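You operate a simulated robot arm through the tools that you are given. There is no shell and no other tool. Be economical: measure what you need, move in short steps, check, and stop when the job is done.

You run a simulated robot arm. Do the job below in one go: nothing can be reset, and whatever is moved stays where it is left.

Task
The bagger stopped in mid-seal: jog the rack bar, the plate and the pop-up home.
Fine: jog dial On first and Off last; plate before pop-up; three presses, no other button. Where these are worked on the way, their far stop is far enough and under half their travel is too little: jog dial.

Only the result counts: the job must be done as asked and must still hold three seconds after the hand-in. Knocking over, shifting, dropping, spilling or breaking anything else fails it. A push-on lid holds only when it is set on centred and level and pressed home; a screw cap is set on level and turned clockwise until tight.

Robot
A 7-joint arm with a two-finger parallel gripper, fixed in place. Base frame: the origin is at the foot of the arm, x ahead of it, y to its left, z up. Readings come in m, degrees, newtons and seconds.
Its first joint turns from -166.0 to 166.0 degrees. Payload 4.4 kg.
The TCP is the grasp point between the finger pads, 0.023 m short of the fingertips. In the tool frame z runs along the fingers and y along their closing line. Largest opening 0.094 m; finger width 0.038, thickness 0.01; the body of the gripper, 0.054 by 0.096 m, starts 0.039 m behind the TCP.
Orientation is that of the tool frame in the base frame, as a unit quaternion [x, y, z, w]. With the fingers straight down and closing along the base's y, the tool's x points along the base's -x, its y along +y and its z along -z.

Tools
- The arm moves only by the tool step_arm. Its argument "moves" is a list of rows, each an object (a shift or turn left out is 0, a gripper value left out holds the last) with "translation": the shift along the tool's x, y, z in m, a list of three; "turn": the turn, a rotation vector about the tool's x, y, z in degrees, a list of three; "jaw": the opening, from 0 (shut) to 1 (fully open). In form: [{"translation": [dx, dy, dz], "turn": [wx, wy, wz], "jaw": jaw}, ...]. A call has 1 to 8 rows; each row is the pose to reach, as a shift and turn from the pose commanded when the call began, along the tool's axes at that moment. Each row takes 0.2 s and may step no farther than 0.05 m and 8.6 degrees from the row before; otherwise, or with a gripper value out of range, the whole call is refused. A pose out of reach is approached as far as the arm can. The call stops where the force on the tool passes 40 N (or 10 N more than at its start, if that is more) or the arm is blocked; 0.2 s more then pass. Each finger travels about 0.072 m/s and halts on what it meets, pressing with about 41 N; the grip force reading is that of the motor and also rises with nothing between the fingers. The clock runs only during rows and for 0.2 s after the last one: add rows that repeat a pose to give the fingers time. It gives the time, the measured TCP pose, the force on the tool (base axes), the opening and the grip force at its end, in the units of the frame above (readings bear some noise), with the torque about the TCP (base axes, N m) and any sound that the robot's microphone picked up, and new pictures: "show" is both (left out), scene, wrist or none.
- Cameras (640 x 400 px; columns grow to the right, rows downward): "scene" is fixed at [0.0511, -0.6519, 1.7501]; the picture's right is [0.75, -0.67, 0.00], its down [-0.22, -0.25, -0.94] and it looks along [0.63, 0.70, -0.33] (base axes); focal length 346 px, centre (320, 200). "wrist" rides on the gripper at [0.086, 0.016, -0.074] in the tool frame; the picture's right is [-0.18, 0.98, 0.00], its down [-0.58, -0.11, -0.81] and it looks along [-0.79, -0.15, 0.59] (tool axes); focal length 243 px, centre (320, 200). There is no depth. A picture from a camera that has moved, and an enlarged one, comes with that camera's place and axes in the base frame and with its lens.
- zoom(camera, box): a new picture of the part [left, top, right, bottom] of that camera's present view, enlarged. The clock stands still meanwhile.
- sign_off(): hands the job in; it is judged then, once.

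Work in short steps. Places have to be worked out from the pictures, the camera data and where the tool is seen: move nearer, look again, correct. Check each grasp and each placing, and mend what went wrong. You have 120 turns and 200 pictures in all, those below and enlarged ones among them. Open the gripper and draw the arm clear of the work before you hand the job in, unless the task says otherwise; then end with one line.

The tools are called after "Call:" by a JSON object that holds its "name" and its "arguments". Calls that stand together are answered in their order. step_arm: Moves the arm, as the interface text tells. Its arguments: {"type":"object","properties":{"moves":{"type":"array"},"show":{"type":"string","enum":["both","scene","wrist","none"]}},"required":["moves"]} The other tools are called the same way: zoom (camera, box) takes an enlarged picture of a part of a camera's view; sign_off () hands the job in.

At the start:

```text
clock: 0.0
eef_pos: [0.6521, 0.1982, 1.4733]
ee_rot: [0.0, 1.0, 0.001, -0.001]
contact_force: [0.8, -0.2, -0.7]
wrist_torque: [0.02, -0.03, 0.0]
finger_gap: 0.0937
grasp_force: 0.0
```

scene: 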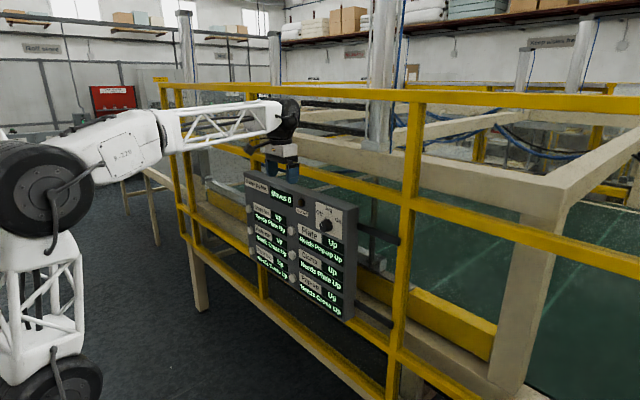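
wrist: 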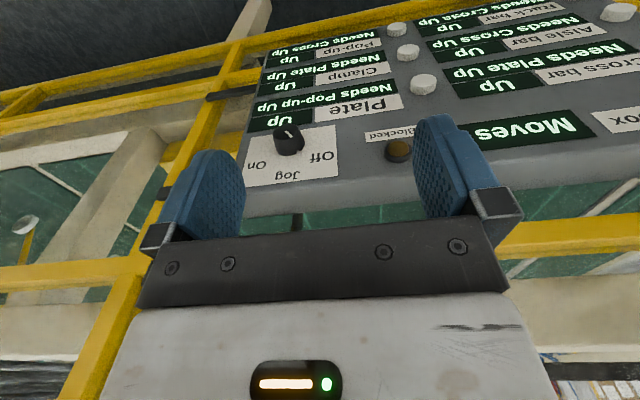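

I'll look closely at the panel in both cameras before moving.

Call:
{"name": "zoom", "arguments": {"camera": "scene", "box": [235, 160, 365, 325]}}

Call:
{"name": "zoom", "arguments": {"camera": "wrist", "box": [220, 0, 640, 200]}}

```text
2.42 times, centred on (300, 242) of scene
camera zoom: at [0.0511, -0.6519, 1.7501], right [0.75, -0.67, 0.0], down [-0.22, -0.25, -0.94], along [0.63, 0.7, -0.33], focal length 840 px, centre (368, 97)
```

zoom: 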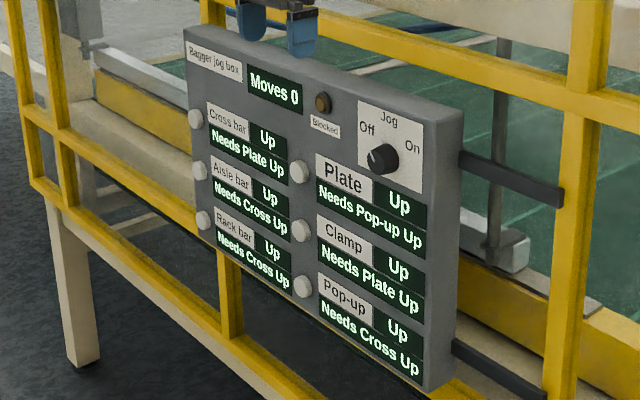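

```text
1.52 times, centred on (430, 100) of wrist
camera zoom: at [0.5648, 0.2146, 1.5487], right [0.18, 0.98, 0.0], down [0.58, -0.11, 0.81], along [0.79, -0.15, -0.59], focal length 370 px, centre (152, 352)
```

zoom: 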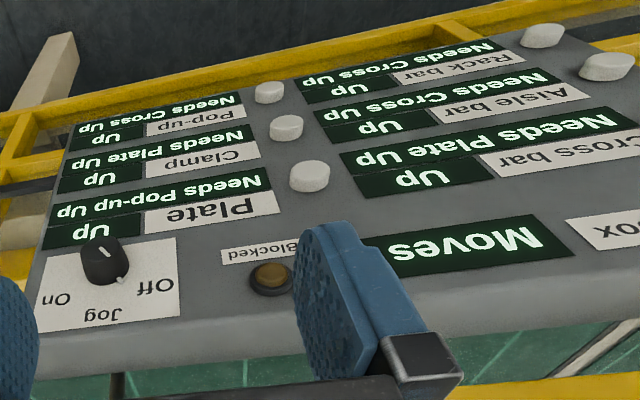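

The dial is at about (0.78, 0.13, 1.28), and the buttons sit left of their labels on a near-vertical panel facing -x. I'll pitch the tool to point forward (+x) while backing off a little.

Call:
{"name": "step_arm", "arguments": {"moves": [{"translation": [0.02, 0, 0], "turn": [0, -8, 0]}, {"translation": [0.04, 0, 0], "turn": [0, -16, 0]}, {"translation": [0.06, 0, 0], "turn": [0, -24, 0]}, {"translation": [0.06, 0, 0], "turn": [0, -32, 0]}, {"translation": [0.06, 0, 0], "turn": [0, -40, 0]}, {"translation": [0.06, 0, 0], "turn": [0, -45, 0]}], "show": "both"}}

```text
clock: 1.4
eef_pos: [0.5916, 0.1984, 1.4737]
ee_rot: [0.001, 0.924, -0.001, 0.383]
contact_force: [-0.5, -0.4, 1.1]
wrist_torque: [0.03, 0.01, -0.01]
finger_gap: 0.094
grasp_force: 0.0
camera wrist: at [0.4769, 0.2143, 1.4656], right [0.13, 0.98, 0.13], down [-0.16, -0.11, 0.98], along [0.98, -0.15, 0.14], focal length 243 px, centre (320, 200)
```

scene: 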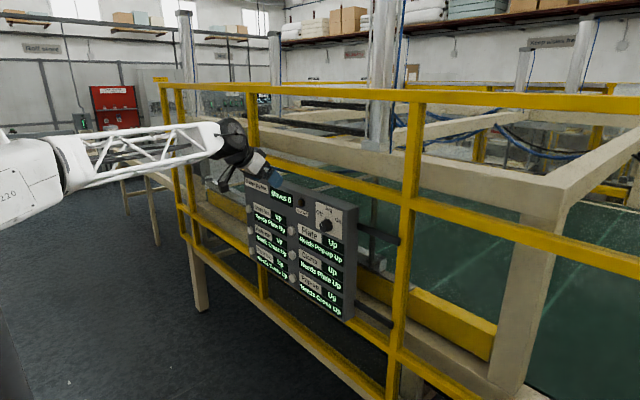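
wrist: 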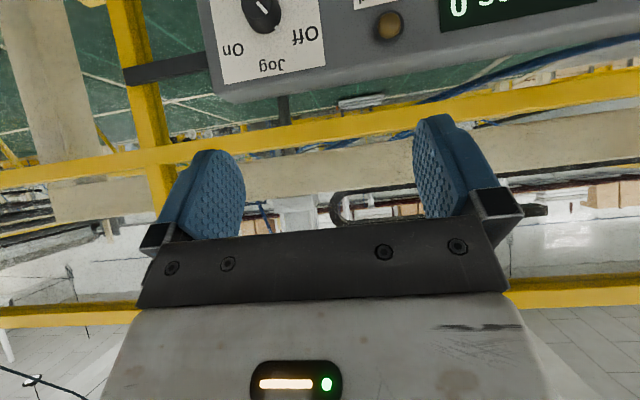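

Wrist view confirms dial at about (0.779, 0.130, 1.284). I'll finish pitching to horizontal while lowering to dial height, still well clear of the panel.

Call:
{"name": "step_arm", "arguments": {"moves": [{"translation": [0.026, -0.011, 0.026], "turn": [0, -8, 0]}, {"translation": [0.052, -0.022, 0.052], "turn": [0, -16, 0]}, {"translation": [0.078, -0.033, 0.078], "turn": [0, -24, 0]}, {"translation": [0.104, -0.044, 0.104], "turn": [0, -32, 0]}, {"translation": [0.12, -0.055, 0.12], "turn": [0, -40, 0]}, {"translation": [0.134, -0.066, 0.134], "turn": [0, -45, 0]}], "show": "both"}}

```text
clock: 3.0
eef_pos: [0.662, 0.1531, 1.1383]
ee_rot: [-0.027, 0.783, -0.027, 0.621]
contact_force: [0.3, 0.1, 1.5]
wrist_torque: [0.02, 0.03, -0.02]
finger_gap: 0.0942
grasp_force: 0.1
stopped in row 6: the arm was blocked; the commanded pose is now the measured one
camera wrist: at [0.5685, 0.1638, 1.0699], right [0.03, 0.99, 0.1], down [-0.65, -0.06, 0.76], along [0.76, -0.09, 0.65], focal length 243 px, centre (320, 200)
```

scene: 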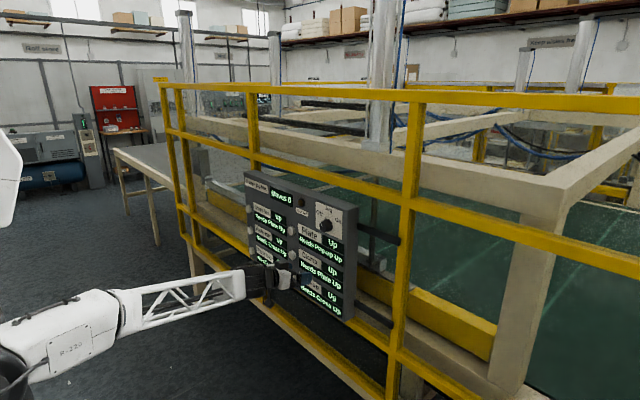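
wrist: 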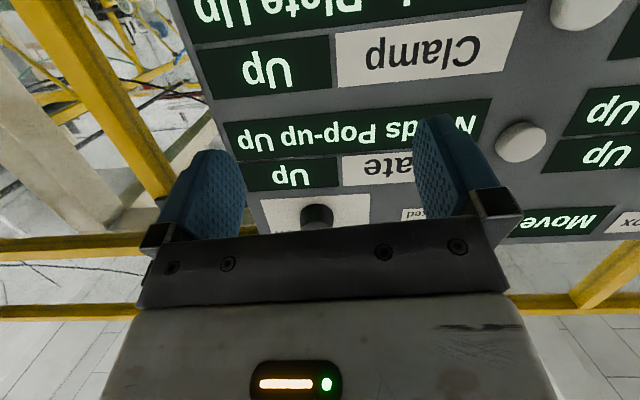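

The arm swung lower than commanded (re-configuring near a singularity), without contact. I'll back off gently and check tracking.

Call:
{"name": "step_arm", "arguments": {"moves": [{"translation": [0, 0, -0.02]}, {"translation": [0, 0, -0.04]}, {"translation": [0, 0, -0.06]}, {"translation": [0, 0, -0.06]}], "show": "scene"}}

```text
clock: 4.0
eef_pos: [0.6017, 0.1541, 1.1506]
ee_rot: [-0.027, 0.782, -0.027, 0.622]
contact_force: [0.2, 0.9, 0.9]
wrist_torque: [0.01, 0.0, 0.0]
finger_gap: 0.0938
grasp_force: 0.0
```

scene: 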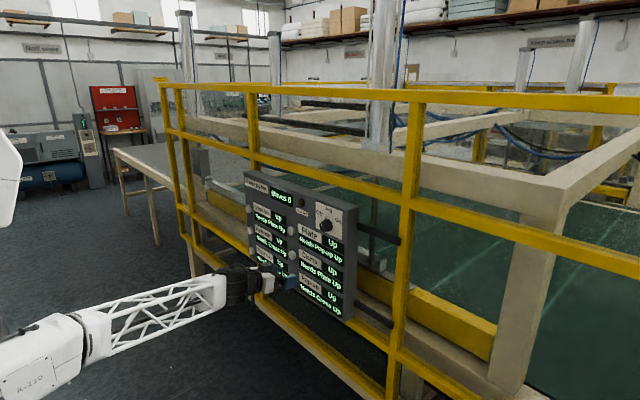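

Tracking is good now. I'll level the tool to point along +x with no roll and rise to dial height at x≈0.58.

Call:
{"name": "step_arm", "arguments": {"moves": [{"translation": [-0.025, -0.008, -0.011], "turn": [0, -3.3, 1.1]}, {"translation": [-0.05, -0.016, -0.022], "turn": [0, -6.5, 2.2]}, {"translation": [-0.075, -0.024, -0.033], "turn": [0, -9.8, 3.3]}, {"translation": [-0.11, -0.033, -0.046], "turn": [0, -13, 4.4]}, {"translation": [-0.11, -0.033, -0.046], "turn": [0, -13, 4.4]}], "show": "both"}}

```text
clock: 5.2
eef_pos: [0.5838, 0.1298, 1.2727]
ee_rot: [0.0, 0.707, 0.0, 0.707]
contact_force: [0.5, -1.5, 0.2]
wrist_torque: [-0.01, -0.02, -0.01]
finger_gap: 0.094
grasp_force: 0.2
camera wrist: at [0.5084, 0.1459, 1.1868], right [0.0, 0.98, 0.19], down [-0.81, -0.11, 0.58], along [0.59, -0.15, 0.79], focal length 243 px, centre (320, 200)
```

scene: 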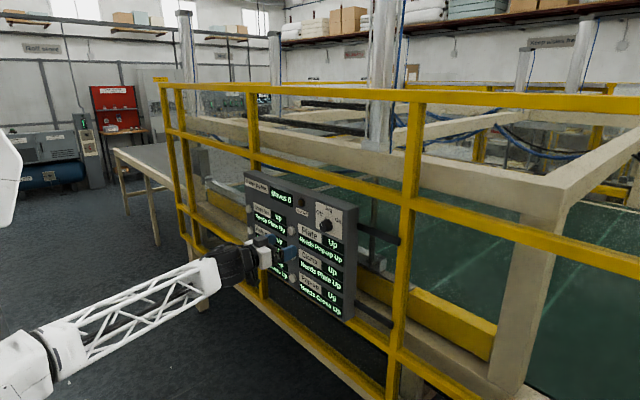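
wrist: 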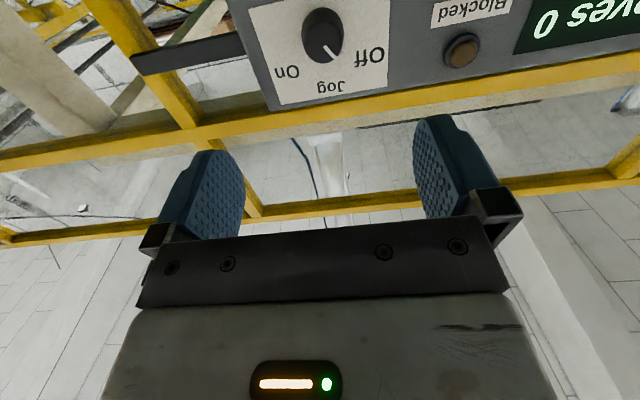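

Panel is vertical with negligible yaw. I'll zoom on the dial to see the knob shape and pointer.

Call:
{"name": "zoom", "arguments": {"camera": "wrist", "box": [220, 0, 420, 125]}}

Call:
{"name": "zoom", "arguments": {"camera": "scene", "box": [290, 190, 355, 250]}}

```text
3.20 times, centred on (320, 62) of wrist
camera zoom: at [0.5084, 0.1459, 1.1868], right [0.0, 0.98, 0.19], down [-0.81, -0.11, 0.58], along [0.59, -0.15, 0.79], focal length 776 px, centre (320, 640)
```

zoom: 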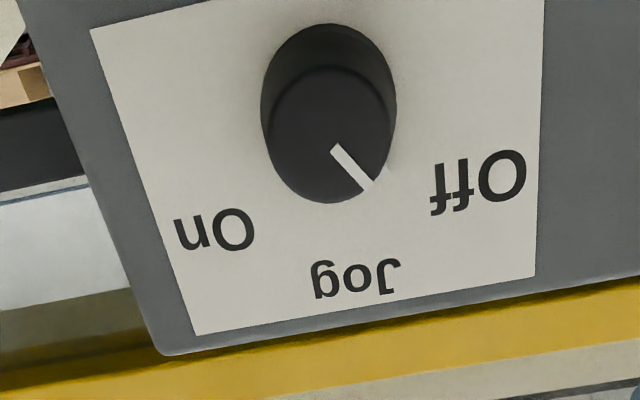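

```text
6.67 times, centred on (322, 220) of scene
camera zoom: at [0.0511, -0.6519, 1.7501], right [0.75, -0.67, 0.0], down [-0.22, -0.25, -0.94], along [0.63, 0.7, -0.33], focal length 2310 px, centre (303, 67)
```

zoom: 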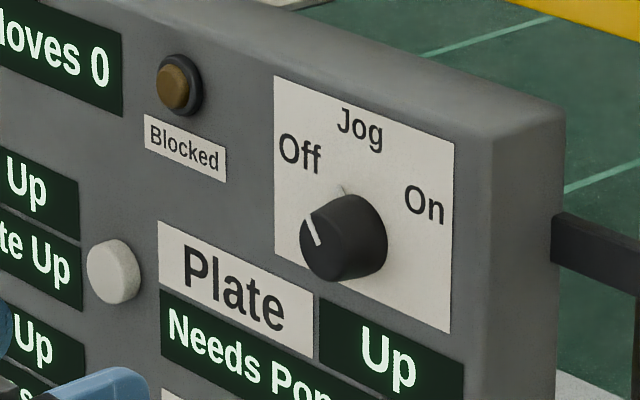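

Knob is a ~0.04 m cylinder, face at about (0.774, 0.131, 1.286). I'll pre-turn the wrist -40° and approach on axis to x≈0.70.

Call:
{"name": "step_arm", "arguments": {"moves": [{"translation": [-0.013, 0.001, 0.02], "turn": [0, 0, -8]}, {"translation": [-0.013, 0.001, 0.04], "turn": [0, 0, -16]}, {"translation": [-0.013, 0.001, 0.06], "turn": [0, 0, -24]}, {"translation": [-0.013, 0.001, 0.08], "turn": [0, 0, -32]}, {"translation": [-0.013, 0.001, 0.1], "turn": [0, 0, -40]}, {"translation": [-0.013, 0.001, 0.116], "turn": [0, 0, -45]}, {"translation": [-0.013, 0.001, 0.116], "turn": [0, 0, -45]}], "show": "both"}}

```text
clock: 6.8
eef_pos: [0.6969, 0.1309, 1.2859]
ee_rot: [-0.271, 0.653, -0.271, 0.653]
contact_force: [0.2, 0.9, -0.4]
wrist_torque: [0.0, -0.01, 0.01]
finger_gap: 0.0939
grasp_force: 0.1
camera wrist: at [0.6226, 0.0821, 1.2144], right [0.0, 0.83, -0.56], down [-0.81, 0.33, 0.49], along [0.59, 0.46, 0.67], focal length 243 px, centre (320, 200)
```

scene: 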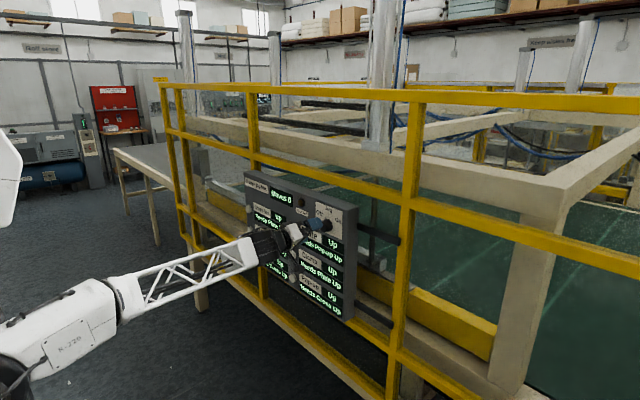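
wrist: 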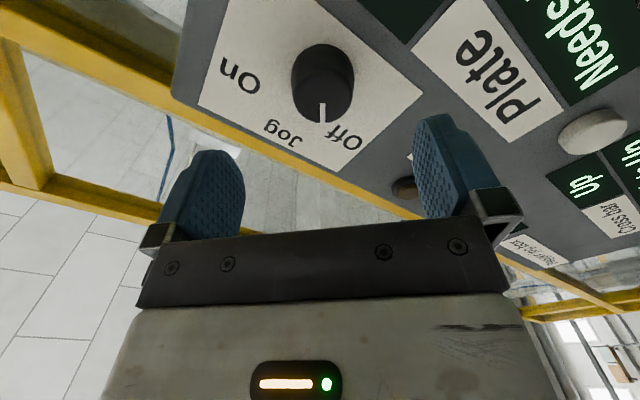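

Aligned with the knob. Advancing in two stages, watching for contact.

Call:
{"name": "step_arm", "arguments": {"moves": [{"translation": [0, 0, 0.02]}, {"translation": [0, 0, 0.04]}, {"translation": [0, 0, 0.055]}, {"translation": [0, 0, 0.064]}, {"translation": [0, 0, 0.064]}], "show": "wrist"}}

```text
clock: 8.0
eef_pos: [0.761, 0.1303, 1.2838]
ee_rot: [-0.27, 0.654, -0.27, 0.653]
contact_force: [-1.1, 0.1, -0.6]
wrist_torque: [0.0, 0.01, 0.01]
finger_gap: 0.0939
grasp_force: 0.1
camera wrist: at [0.6867, 0.0815, 1.211], right [0.0, 0.83, -0.56], down [-0.81, 0.33, 0.49], along [0.59, 0.45, 0.67], focal length 243 px, centre (320, 200)
```

wrist: 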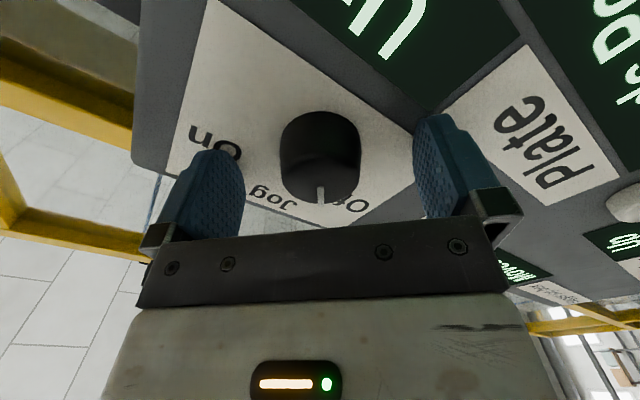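

Knob sits between the fingers. I'll advance 5 mm more and close on it.

Call:
{"name": "step_arm", "arguments": {"moves": [{"translation": [0, 0, 0.005]}, {"translation": [0, 0, 0.005], "jaw": 0.3}, {"translation": [0, 0, 0.005], "jaw": 0.3}, {"translation": [0, 0, 0.005], "jaw": 0.3}, {"translation": [0, 0, 0.005], "jaw": 0.3}], "show": "wrist"}}

```text
clock: 8.4
eef_pos: [0.7647, 0.1309, 1.2834]
ee_rot: [-0.27, 0.654, -0.27, 0.654]
contact_force: [-52.8, -5.2, -4.9]
wrist_torque: [-0.6, -1.19, -1.34]
finger_gap: 0.0941
grasp_force: 0.0
stopped in row 1: the force on the tool passed its limit at 96 N (the readings are from after the stop); the commanded pose is now the measured one
camera wrist: at [0.6892, 0.0815, 1.2112], right [0.0, 0.83, -0.56], down [-0.81, 0.33, 0.49], along [0.59, 0.45, 0.67], focal length 243 px, centre (320, 200)
```

wrist: 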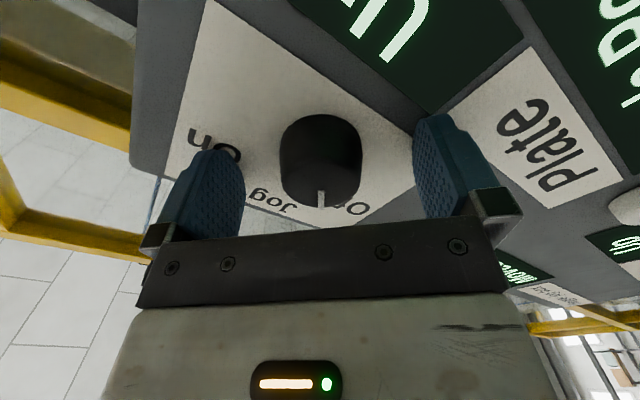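

Fingertips touched the panel: its face is at x≈0.787. I'll back off 4 mm and close.

Call:
{"name": "step_arm", "arguments": {"moves": [{"translation": [0, 0, -0.004]}, {"translation": [0, 0, -0.004], "jaw": 0.3}, {"translation": [0, 0, -0.004], "jaw": 0.3}, {"translation": [0, 0, -0.004], "jaw": 0.3}, {"translation": [0, 0, -0.004], "jaw": 0.3}], "show": "both"}}

```text
clock: 9.6
eef_pos: [0.7612, 0.131, 1.2823]
ee_rot: [-0.27, 0.654, -0.27, 0.653]
contact_force: [2.2, 2.1, -1.0]
wrist_torque: [0.02, 0.09, 0.15]
finger_gap: 0.0409
grasp_force: 44.7
camera wrist: at [0.6861, 0.0818, 1.2108], right [0.0, 0.83, -0.56], down [-0.81, 0.33, 0.49], along [0.59, 0.45, 0.67], focal length 243 px, centre (320, 200)
```

scene: 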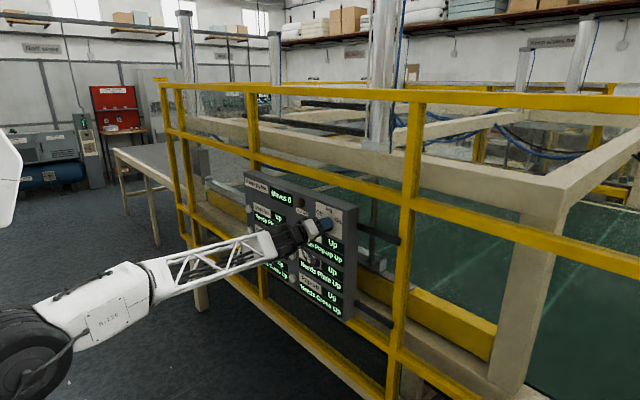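
wrist: 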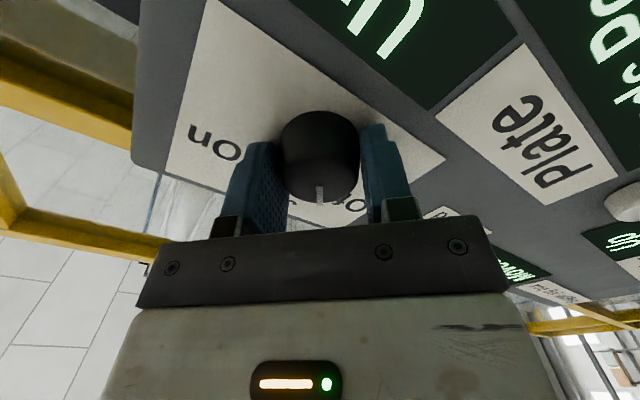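

Knob gripped (0.041 m). Now turn clockwise (+z) in steps toward On.

Call:
{"name": "step_arm", "arguments": {"moves": [{"turn": [0, 0, 8], "jaw": 0.3}, {"turn": [0, 0, 16]}, {"turn": [0, 0, 24]}, {"turn": [0, 0, 32]}, {"turn": [0, 0, 40]}, {"turn": [0, 0, 48]}, {"turn": [0, 0, 56]}], "show": "wrist"}}

```text
clock: 11.2
eef_pos: [0.7619, 0.1299, 1.2842]
ee_rot: [0.068, 0.704, 0.07, 0.704]
contact_force: [0.3, -17.7, 10.6]
wrist_torque: [-0.04, -0.22, -0.53]
finger_gap: 0.0409
grasp_force: 44.7
camera wrist: at [0.6862, 0.1632, 1.202], right [0.0, 0.93, 0.37], down [-0.81, -0.22, 0.55], along [0.59, -0.3, 0.75], focal length 243 px, centre (320, 200)
```

wrist: 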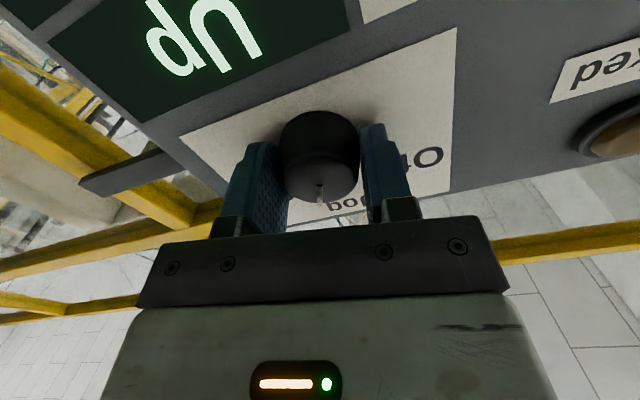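

Knob turns with the gripper. Continuing to the stop.

Call:
{"name": "step_arm", "arguments": {"moves": [{"turn": [0, 0, 8]}, {"turn": [0, 0, 16]}, {"turn": [0, 0, 24]}, {"turn": [0, 0, 32]}], "show": "wrist"}}

```text
clock: 12.2
eef_pos: [0.7603, 0.1298, 1.2811]
ee_rot: [0.261, 0.659, 0.26, 0.656]
contact_force: [-17.4, -5.4, -8.1]
wrist_torque: [-0.52, -0.12, -0.44]
finger_gap: 0.0408
grasp_force: 45.0
camera wrist: at [0.6859, 0.202, 1.2301], right [0.0, 0.59, 0.81], down [-0.8, -0.48, 0.35], along [0.59, -0.65, 0.47], focal length 243 px, centre (320, 200)
```

wrist: 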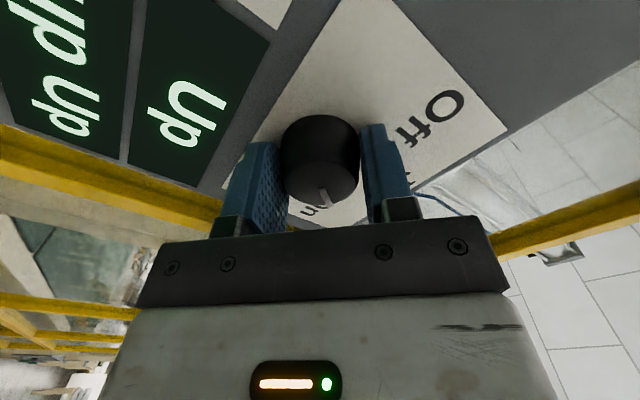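

The mark now lags slightly and reaction torque appeared: it reached the far stop near On. Release and back off, then look.

Call:
{"name": "step_arm", "arguments": {"moves": [{"jaw": 1}, {"jaw": 1}, {"jaw": 1}, {"translation": [0, 0, -0.03]}, {"translation": [0, 0, -0.07]}, {"translation": [0, 0, -0.11]}, {"translation": [0, 0, -0.14]}], "show": "both"}}

```text
clock: 13.8
eef_pos: [0.6234, 0.1322, 1.2817]
ee_rot: [0.261, 0.658, 0.259, 0.657]
contact_force: [0.3, -0.4, 0.2]
wrist_torque: [0.01, -0.03, -0.02]
finger_gap: 0.0941
grasp_force: 0.1
camera wrist: at [0.5472, 0.2039, 1.2297], right [0.0, 0.59, 0.81], down [-0.81, -0.48, 0.35], along [0.59, -0.65, 0.48], focal length 243 px, centre (320, 200)
```

scene: 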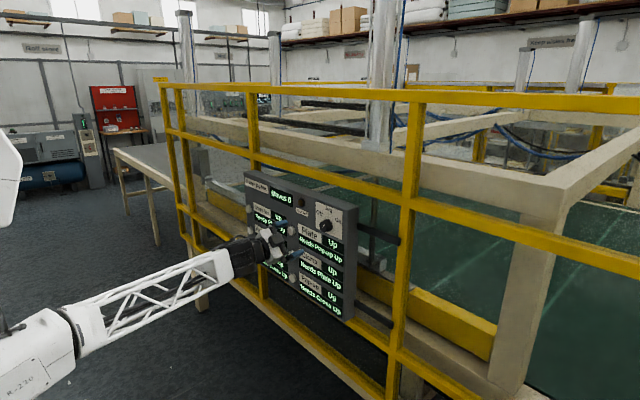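
wrist: 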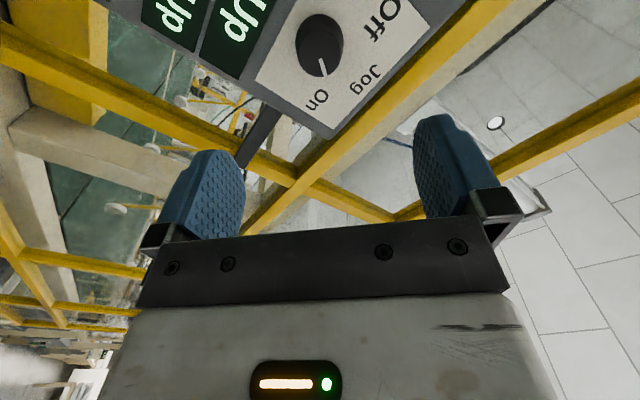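

Pointer is at On. Now I'll un-roll the tool, close the jaw and travel toward the rack button, staying back from the panel.

Call:
{"name": "step_arm", "arguments": {"moves": [{"translation": [0.044, 0.01, 0], "turn": [0, 0, -6], "jaw": 0}, {"translation": [0.088, 0.02, 0], "turn": [0, 0, -12]}, {"translation": [0.132, 0.03, 0], "turn": [0, 0, -18]}, {"translation": [0.176, 0.04, 0], "turn": [0, 0, -25]}, {"translation": [0.22, 0.05, 0], "turn": [0, 0, -32]}, {"translation": [0.264, 0.06, 0], "turn": [0, 0, -38]}, {"translation": [0.308, 0.071, 0], "turn": [0, 0, -43]}, {"translation": [0.351, 0.082, 0], "turn": [0, 0, -43.2]}], "show": "both"}}

```text
clock: 15.6
eef_pos: [0.6192, 0.4355, 1.0844]
ee_rot: [-0.001, 0.707, -0.002, 0.707]
contact_force: [0.4, 0.5, 0.3]
wrist_torque: [0.03, 0.02, -0.01]
finger_gap: 0.0001
grasp_force: 40.8
camera wrist: at [0.5447, 0.4515, 0.9975], right [0.0, 0.98, 0.18], down [-0.81, -0.11, 0.58], along [0.59, -0.15, 0.79], focal length 243 px, centre (320, 200)
```

scene: 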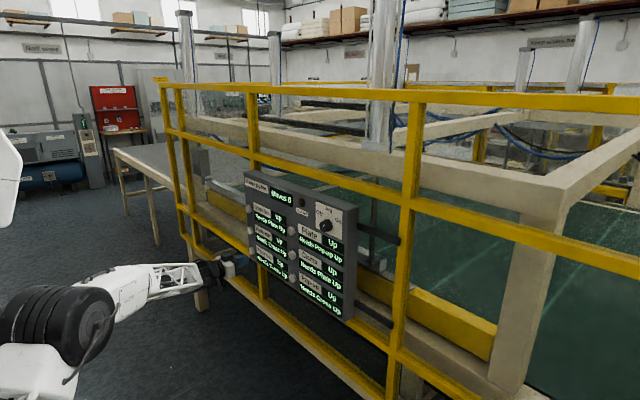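
wrist: 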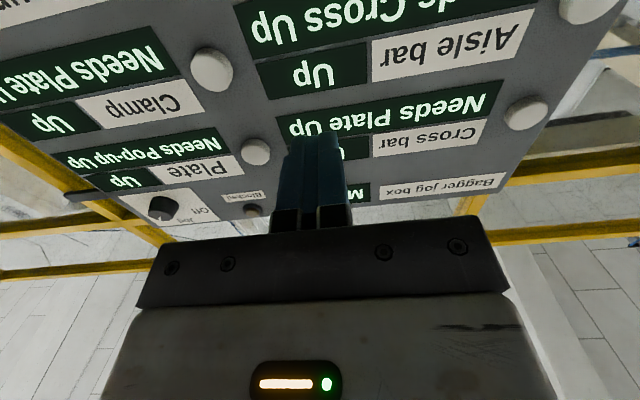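

Buttons from here: rows at z≈1.19/1.09/0.99, columns at y≈0.333 and 0.641. I'll go before the rack button, slightly low, for a look.

Call:
{"name": "step_arm", "arguments": {"moves": [{"translation": [0.03, 0.04, 0]}, {"translation": [0.06, 0.08, 0]}, {"translation": [0.09, 0.12, 0]}, {"translation": [0.12, 0.16, 0]}, {"translation": [0.13, 0.205, 0]}, {"translation": [0.13, 0.205, 0]}], "show": "both"}}

```text
clock: 17.0
eef_pos: [0.6202, 0.6384, 0.9544]
ee_rot: [-0.001, 0.708, -0.001, 0.707]
contact_force: [-0.2, -0.7, -0.5]
wrist_torque: [0.01, 0.0, 0.01]
finger_gap: 0.0
grasp_force: 41.2
camera wrist: at [0.5458, 0.6554, 0.8684], right [0.0, 0.98, 0.18], down [-0.81, -0.11, 0.58], along [0.59, -0.15, 0.79], focal length 243 px, centre (320, 200)
```

scene: 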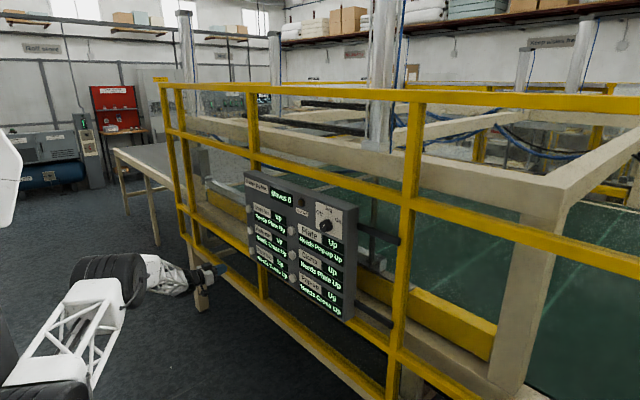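
wrist: 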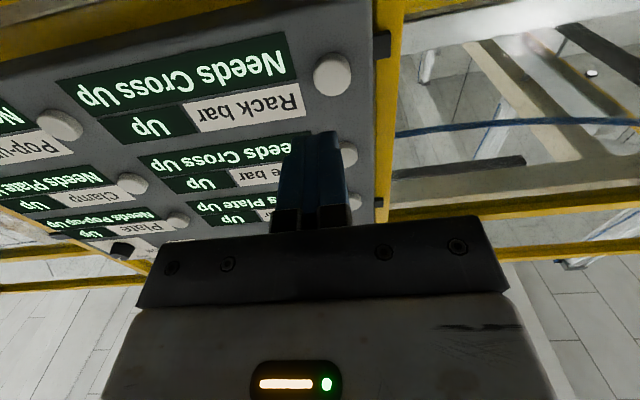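

Rack button measured at (≈0.77, 0.645, 0.983). Aligning and approaching to ~15 mm short.

Call:
{"name": "step_arm", "arguments": {"moves": [{"translation": [-0.028, 0.006, 0.02]}, {"translation": [-0.028, 0.006, 0.055]}, {"translation": [-0.028, 0.006, 0.09]}, {"translation": [-0.028, 0.006, 0.112]}, {"translation": [-0.028, 0.006, 0.112]}], "show": "both"}}

```text
clock: 18.2
eef_pos: [0.734, 0.6422, 0.983]
ee_rot: [-0.001, 0.707, 0.0, 0.707]
contact_force: [0.4, -0.7, 0.6]
wrist_torque: [0.02, 0.0, 0.0]
finger_gap: 0.0
grasp_force: 41.1
camera wrist: at [0.6588, 0.6588, 0.8956], right [0.0, 0.98, 0.18], down [-0.81, -0.11, 0.58], along [0.59, -0.15, 0.79], focal length 243 px, centre (320, 200)
```

scene: 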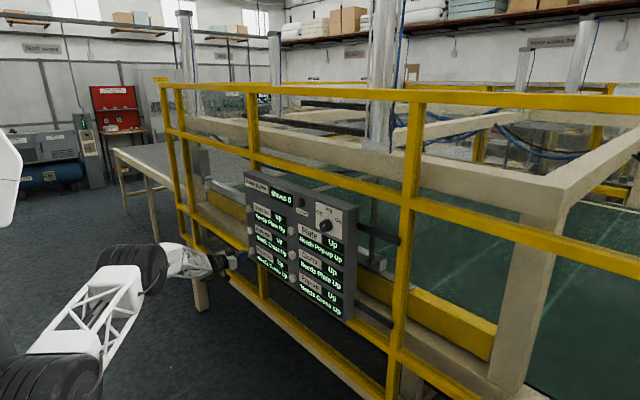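
wrist: 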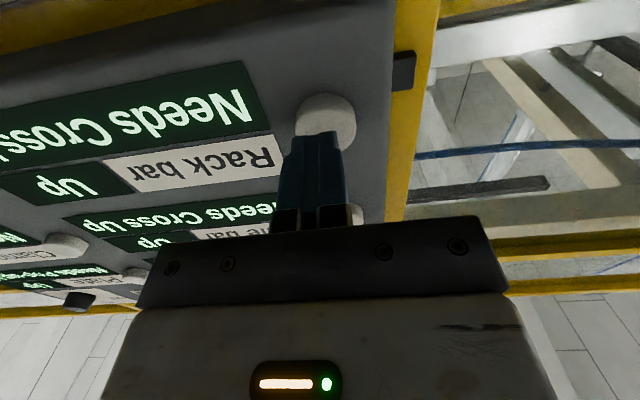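

Fingertips are in front of the rack button. Pressing in small steps, watching force.

Call:
{"name": "step_arm", "arguments": {"moves": [{"translation": [0, 0.002, 0.005]}, {"translation": [0, 0.002, 0.01]}, {"translation": [0, 0.002, 0.014]}, {"translation": [0, 0.002, 0.018]}, {"translation": [0, 0.002, 0.021]}], "show": "both"}}

```text
clock: 19.4
eef_pos: [0.7542, 0.6437, 0.9796]
ee_rot: [-0.001, 0.708, 0.0, 0.707]
contact_force: [-2.0, 0.6, 0.6]
wrist_torque: [0.0, -0.04, 0.0]
finger_gap: 0.0
grasp_force: 41.0
camera wrist: at [0.6787, 0.66, 0.8941], right [0.0, 0.98, 0.18], down [-0.81, -0.11, 0.58], along [0.59, -0.15, 0.79], focal length 243 px, centre (320, 200)
```

scene: 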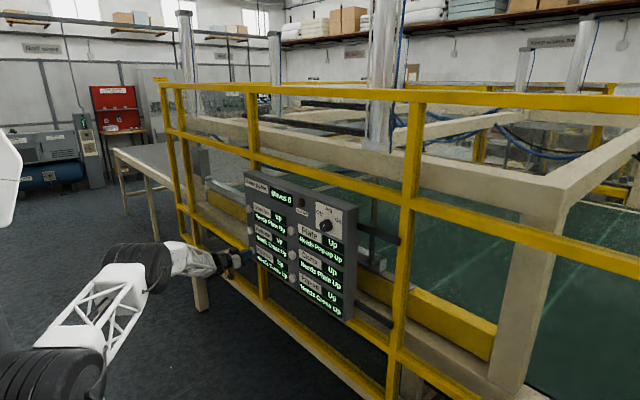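
wrist: 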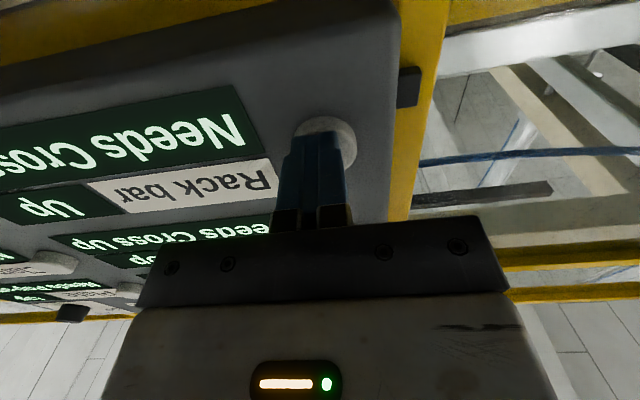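

Light contact has started (2 N), display still Up. Pressing further in 2 mm steps.

Call:
{"name": "step_arm", "arguments": {"moves": [{"translation": [0, 0.002, 0.002]}, {"translation": [0, 0.002, 0.004]}, {"translation": [0, 0.002, 0.006]}], "show": "wrist"}}

Call:
{"name": "zoom", "arguments": {"camera": "scene", "box": [235, 160, 365, 325]}}

```text
clock: 20.2
eef_pos: [0.7589, 0.6455, 0.9801]
ee_rot: [-0.001, 0.707, 0.0, 0.707]
contact_force: [-23.0, -4.4, -2.2]
wrist_torque: [0.06, -0.03, -0.07]
finger_gap: 0.0002
grasp_force: 40.9
heard: click
camera wrist: at [0.6842, 0.6615, 0.8939], right [0.0, 0.98, 0.18], down [-0.81, -0.11, 0.58], along [0.59, -0.15, 0.79], focal length 243 px, centre (320, 200)
```

wrist: 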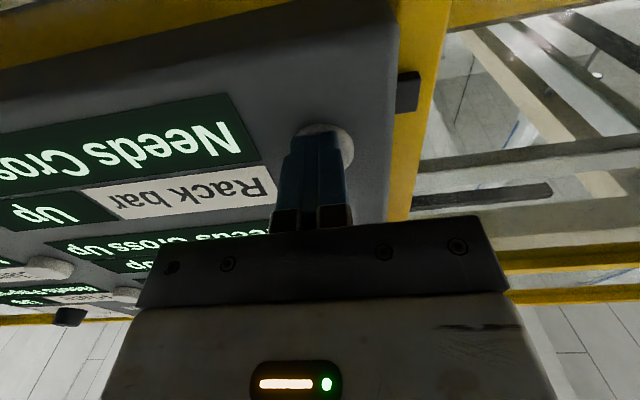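

```text
2.42 times, centred on (300, 242) of scene
camera zoom: at [0.0511, -0.6519, 1.7501], right [0.75, -0.67, 0.0], down [-0.22, -0.25, -0.94], along [0.63, 0.7, -0.33], focal length 840 px, centre (368, 97)
```

zoom: 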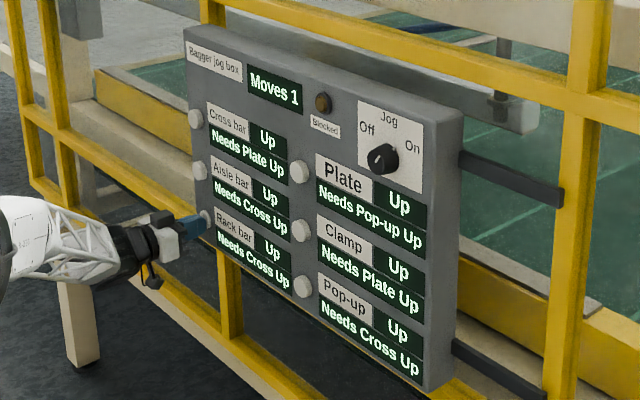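

Click, Moves 1. Backing off and checking the rack state.

Call:
{"name": "step_arm", "arguments": {"moves": [{"translation": [0, 0, -0.02]}, {"translation": [0, 0, -0.06]}, {"translation": [0, 0, -0.1]}, {"translation": [0, 0, -0.13]}, {"translation": [0, 0, -0.13]}], "show": "wrist"}}

Call:
{"name": "zoom", "arguments": {"camera": "scene", "box": [235, 160, 365, 325]}}

```text
clock: 21.4
eef_pos: [0.6326, 0.6449, 0.9806]
ee_rot: [0.0, 0.707, 0.0, 0.707]
contact_force: [-0.4, 0.7, -0.4]
wrist_torque: [0.02, 0.0, -0.02]
finger_gap: 0.0
grasp_force: 41.0
camera wrist: at [0.5585, 0.6618, 0.895], right [0.0, 0.98, 0.18], down [-0.81, -0.11, 0.58], along [0.59, -0.15, 0.79], focal length 243 px, centre (320, 200)
```

wrist: 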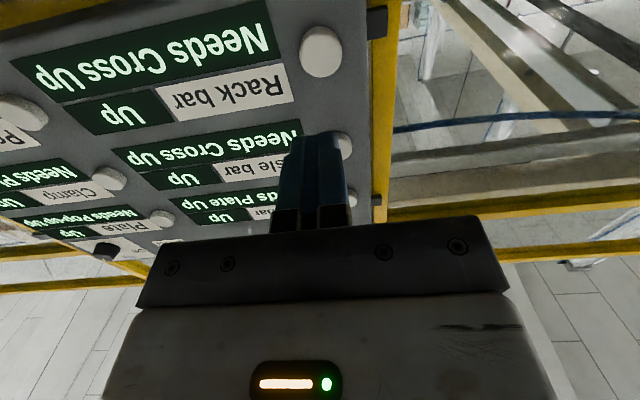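

```text
2.42 times, centred on (300, 242) of scene
camera zoom: at [0.0511, -0.6519, 1.7501], right [0.75, -0.67, 0.0], down [-0.22, -0.25, -0.94], along [0.63, 0.7, -0.33], focal length 840 px, centre (368, 97)
```

zoom: 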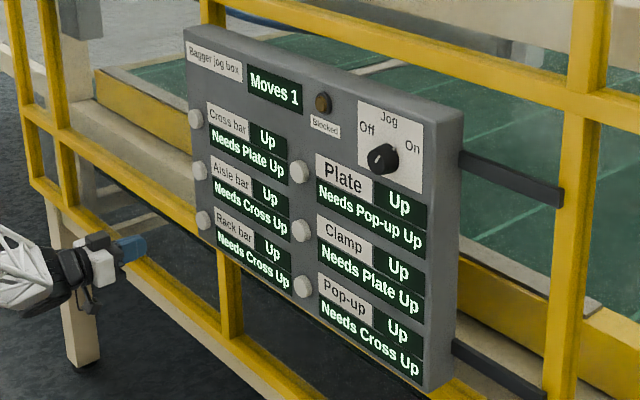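

A beam behind the panel is moving; status may update when it arrives. Meanwhile I move in front of the plate button.

Call:
{"name": "step_arm", "arguments": {"moves": [{"translation": [-0.026, -0.038, 0]}, {"translation": [-0.052, -0.077, 0]}, {"translation": [-0.078, -0.116, 0]}, {"translation": [-0.104, -0.155, 0]}, {"translation": [-0.13, -0.194, 0]}, {"translation": [-0.156, -0.232, 0]}, {"translation": [-0.17, -0.271, 0]}, {"translation": [-0.17, -0.308, 0]}], "show": "both"}}

Call:
{"name": "zoom", "arguments": {"camera": "scene", "box": [235, 160, 365, 325]}}

```text
clock: 23.2
eef_pos: [0.6307, 0.3363, 1.1484]
ee_rot: [-0.001, 0.708, 0.0, 0.707]
contact_force: [0.1, -0.4, 1.0]
wrist_torque: [-0.02, -0.01, 0.04]
finger_gap: 0.0
grasp_force: 41.2
camera wrist: at [0.5556, 0.3528, 1.0624], right [0.0, 0.98, 0.18], down [-0.81, -0.11, 0.58], along [0.59, -0.15, 0.79], focal length 243 px, centre (320, 200)
```

scene: 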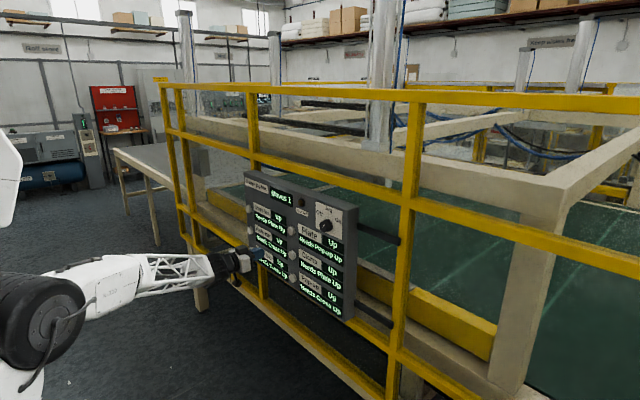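
wrist: 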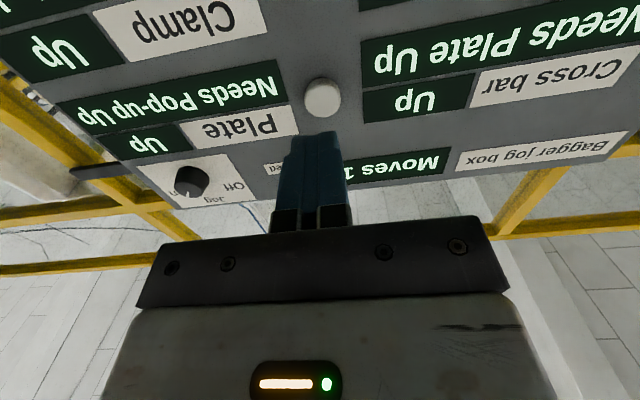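

```text
2.42 times, centred on (300, 242) of scene
camera zoom: at [0.0511, -0.6519, 1.7501], right [0.75, -0.67, 0.0], down [-0.22, -0.25, -0.94], along [0.63, 0.7, -0.33], focal length 840 px, centre (368, 97)
```

zoom: 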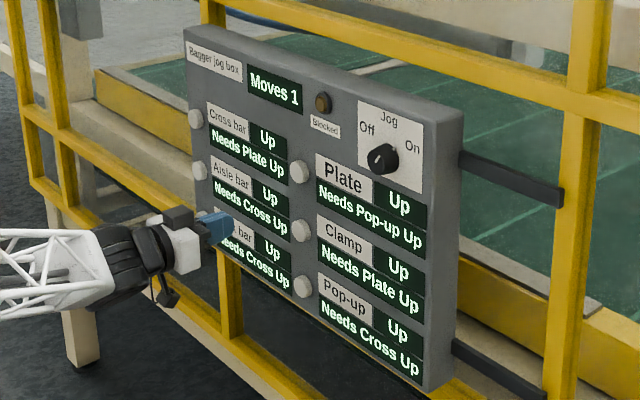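

Plate button at (0.330, 1.192). Aligning to ~15 mm short, then I'll check rack status before pressing.

Call:
{"name": "step_arm", "arguments": {"moves": [{"translation": [-0.043, -0.006, 0]}, {"translation": [-0.043, -0.006, 0.035]}, {"translation": [-0.043, -0.006, 0.07]}, {"translation": [-0.043, -0.006, 0.103]}, {"translation": [-0.043, -0.006, 0.103]}, {"translation": [-0.043, -0.006, 0.103]}], "show": "wrist"}}

Call:
{"name": "zoom", "arguments": {"camera": "scene", "box": [235, 160, 365, 325]}}

```text
clock: 24.6
eef_pos: [0.7327, 0.3313, 1.1963]
ee_rot: [0.0, 0.707, -0.001, 0.707]
contact_force: [0.6, -0.5, -0.4]
wrist_torque: [0.01, -0.01, 0.02]
finger_gap: 0.0
grasp_force: 40.4
camera wrist: at [0.6586, 0.3476, 1.1094], right [0.0, 0.98, 0.18], down [-0.81, -0.11, 0.58], along [0.59, -0.15, 0.79], focal length 243 px, centre (320, 200)
```

wrist: 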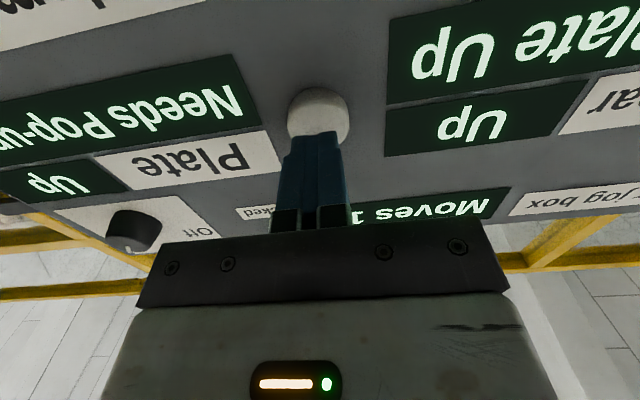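

```text
2.42 times, centred on (300, 242) of scene
camera zoom: at [0.0511, -0.6519, 1.7501], right [0.75, -0.67, 0.0], down [-0.22, -0.25, -0.94], along [0.63, 0.7, -0.33], focal length 840 px, centre (368, 97)
```

zoom: 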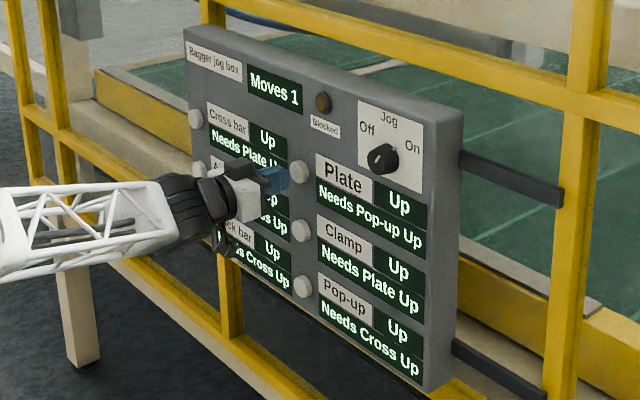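

Rack still reads Up; I'll hold here a bit to see whether it is still travelling.

Call:
{"name": "step_arm", "arguments": {"moves": [{"jaw": 0}, {"jaw": 0}, {"jaw": 0}, {"jaw": 0}, {"jaw": 0}, {"jaw": 0}, {"jaw": 0}, {"jaw": 0}], "show": "scene"}}

Call:
{"name": "zoom", "arguments": {"camera": "scene", "box": [235, 160, 365, 325]}}

```text
clock: 26.4
eef_pos: [0.7338, 0.3302, 1.1957]
ee_rot: [-0.001, 0.708, 0.0, 0.707]
contact_force: [-0.2, -0.2, 0.2]
wrist_torque: [0.0, -0.01, 0.0]
finger_gap: 0.0
grasp_force: 40.6
```

scene: 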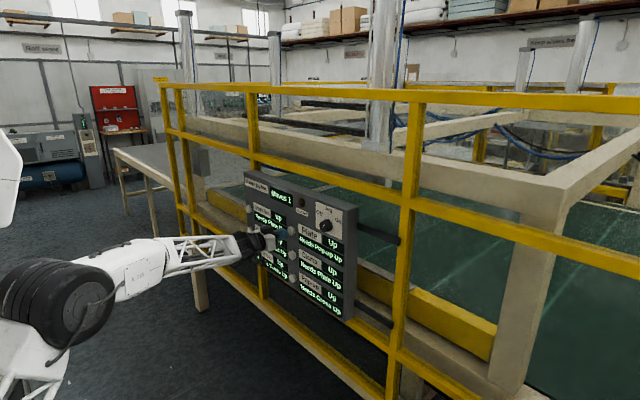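

```text
2.42 times, centred on (300, 242) of scene
camera zoom: at [0.0511, -0.6519, 1.7501], right [0.75, -0.67, 0.0], down [-0.22, -0.25, -0.94], along [0.63, 0.7, -0.33], focal length 840 px, centre (368, 97)
```

zoom: 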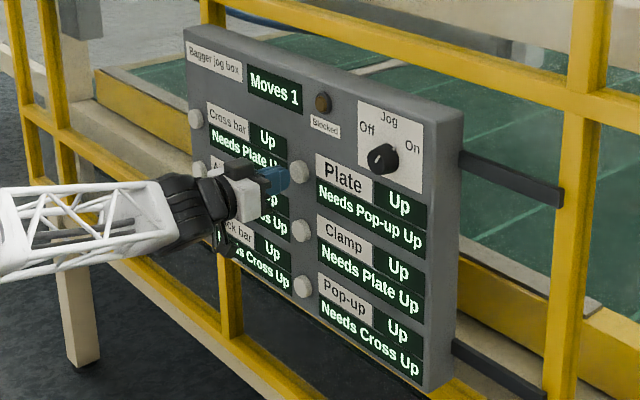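

Let me look at the machine and rack display in more detail.

Call:
{"name": "zoom", "arguments": {"camera": "scene", "box": [240, 170, 420, 330]}}

Call:
{"name": "zoom", "arguments": {"camera": "scene", "box": [160, 80, 640, 380]}}

```text
2.50 times, centred on (330, 250) of scene
camera zoom: at [0.0511, -0.6519, 1.7501], right [0.75, -0.67, 0.0], down [-0.22, -0.25, -0.94], along [0.63, 0.7, -0.33], focal length 866 px, centre (295, 75)
```

zoom: 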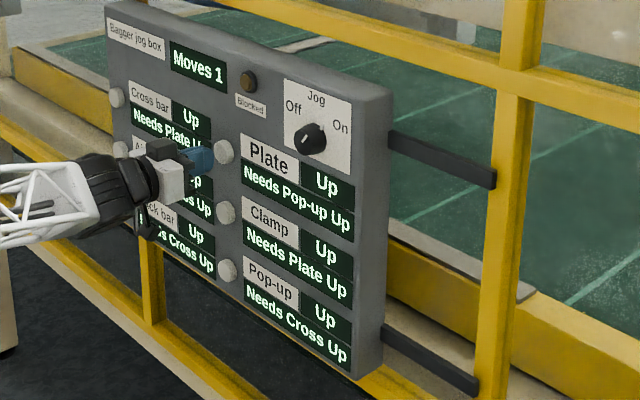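

```text
1.33 times, centred on (400, 230) of scene
camera zoom: at [0.0511, -0.6519, 1.7501], right [0.75, -0.67, 0.0], down [-0.22, -0.25, -0.94], along [0.63, 0.7, -0.33], focal length 462 px, centre (213, 160)
```

zoom: 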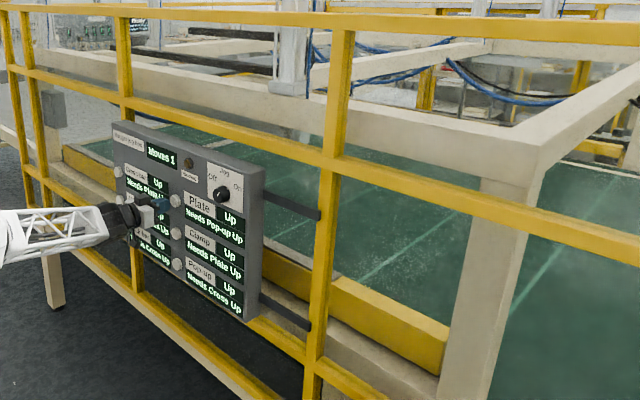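

I'll wait a little longer and zoom on the dial and the moved beam to judge whether motion has ended.

Call:
{"name": "step_arm", "arguments": {"moves": [{"jaw": 0}, {"jaw": 0}, {"jaw": 0}, {"jaw": 0}, {"jaw": 0}, {"jaw": 0}, {"jaw": 0}, {"jaw": 0}], "show": "wrist"}}

Call:
{"name": "zoom", "arguments": {"camera": "scene", "box": [240, 180, 350, 320]}}

Call:
{"name": "zoom", "arguments": {"camera": "scene", "box": [300, 190, 350, 240]}}

```text
clock: 28.2
eef_pos: [0.732, 0.3307, 1.1945]
ee_rot: [0.0, 0.707, -0.001, 0.707]
contact_force: [0.4, -0.9, 0.4]
wrist_torque: [0.0, -0.02, 0.03]
finger_gap: 0.0
grasp_force: 41.3
camera wrist: at [0.6584, 0.3476, 1.1094], right [0.0, 0.98, 0.18], down [-0.81, -0.11, 0.58], along [0.59, -0.15, 0.79], focal length 243 px, centre (320, 200)
```

wrist: 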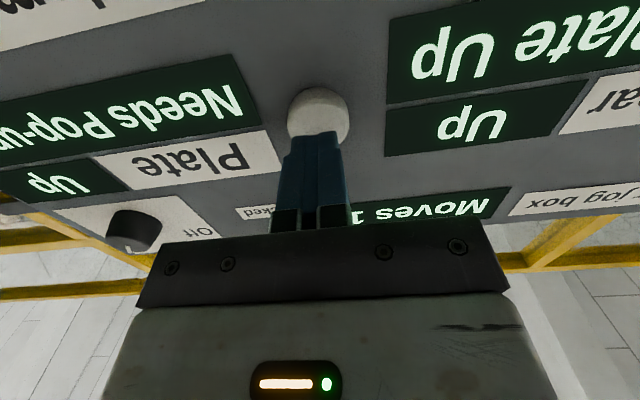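

```text
2.86 times, centred on (295, 250) of scene
camera zoom: at [0.0511, -0.6519, 1.7501], right [0.75, -0.67, 0.0], down [-0.22, -0.25, -0.94], along [0.63, 0.7, -0.33], focal length 990 px, centre (391, 57)
```

zoom: 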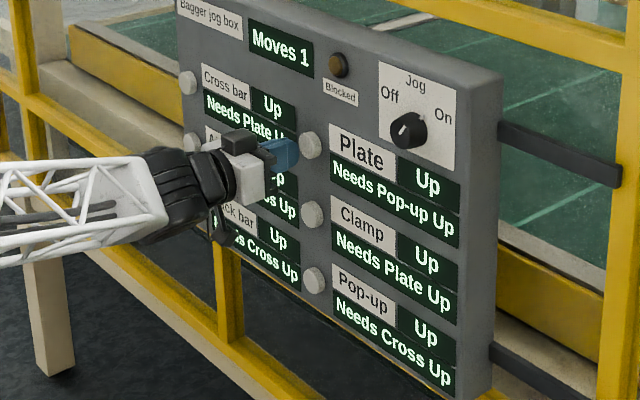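

```text
8.00 times, centred on (325, 215) of scene
camera zoom: at [0.0511, -0.6519, 1.7501], right [0.75, -0.67, 0.0], down [-0.22, -0.25, -0.94], along [0.63, 0.7, -0.33], focal length 2772 px, centre (280, 80)
```

zoom: 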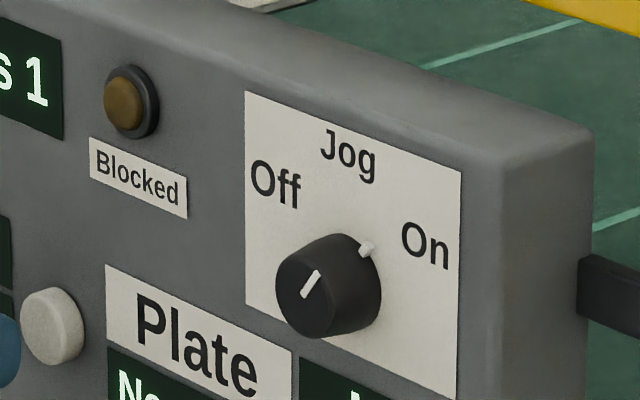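

Dial is at On and the beam physically moved, with the Blocked lamp unlit, so the rack press took effect. Now press plate (order required) in small steps.

Call:
{"name": "step_arm", "arguments": {"moves": [{"translation": [0.003, 0, 0.006]}, {"translation": [0.003, 0, 0.012]}, {"translation": [0.003, 0, 0.018]}, {"translation": [0.003, 0, 0.022]}, {"translation": [0.003, 0, 0.024]}, {"translation": [0.003, 0, 0.026]}, {"translation": [0.003, 0, 0.027]}], "show": "scene"}}

Call:
{"name": "zoom", "arguments": {"camera": "scene", "box": [235, 160, 365, 325]}}

```text
clock: 29.8
eef_pos: [0.759, 0.3297, 1.1924]
ee_rot: [-0.001, 0.707, 0.0, 0.707]
contact_force: [-28.9, -2.2, 2.7]
wrist_torque: [0.06, -0.19, -0.07]
finger_gap: 0.0
grasp_force: 41.2
heard: click
```

scene: 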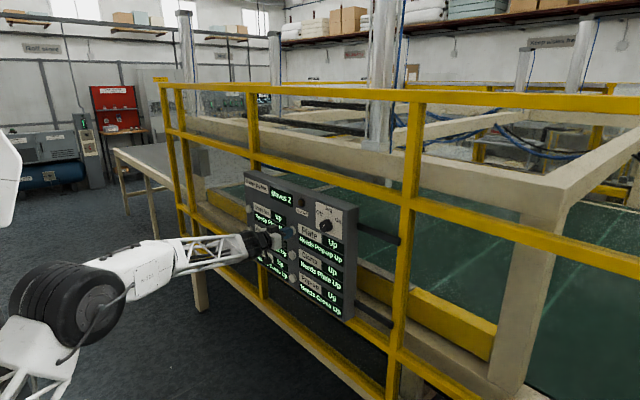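

```text
2.42 times, centred on (300, 242) of scene
camera zoom: at [0.0511, -0.6519, 1.7501], right [0.75, -0.67, 0.0], down [-0.22, -0.25, -0.94], along [0.63, 0.7, -0.33], focal length 840 px, centre (368, 97)
```

zoom: 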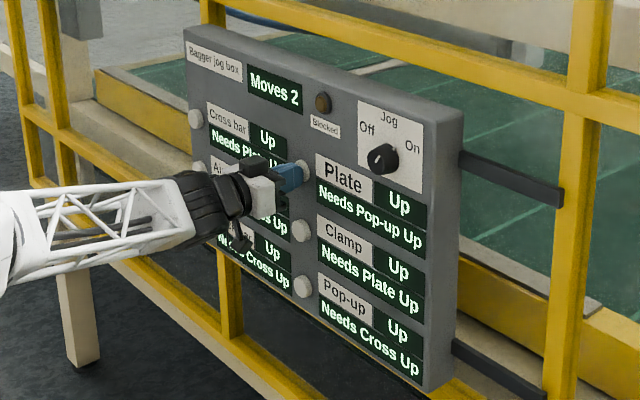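

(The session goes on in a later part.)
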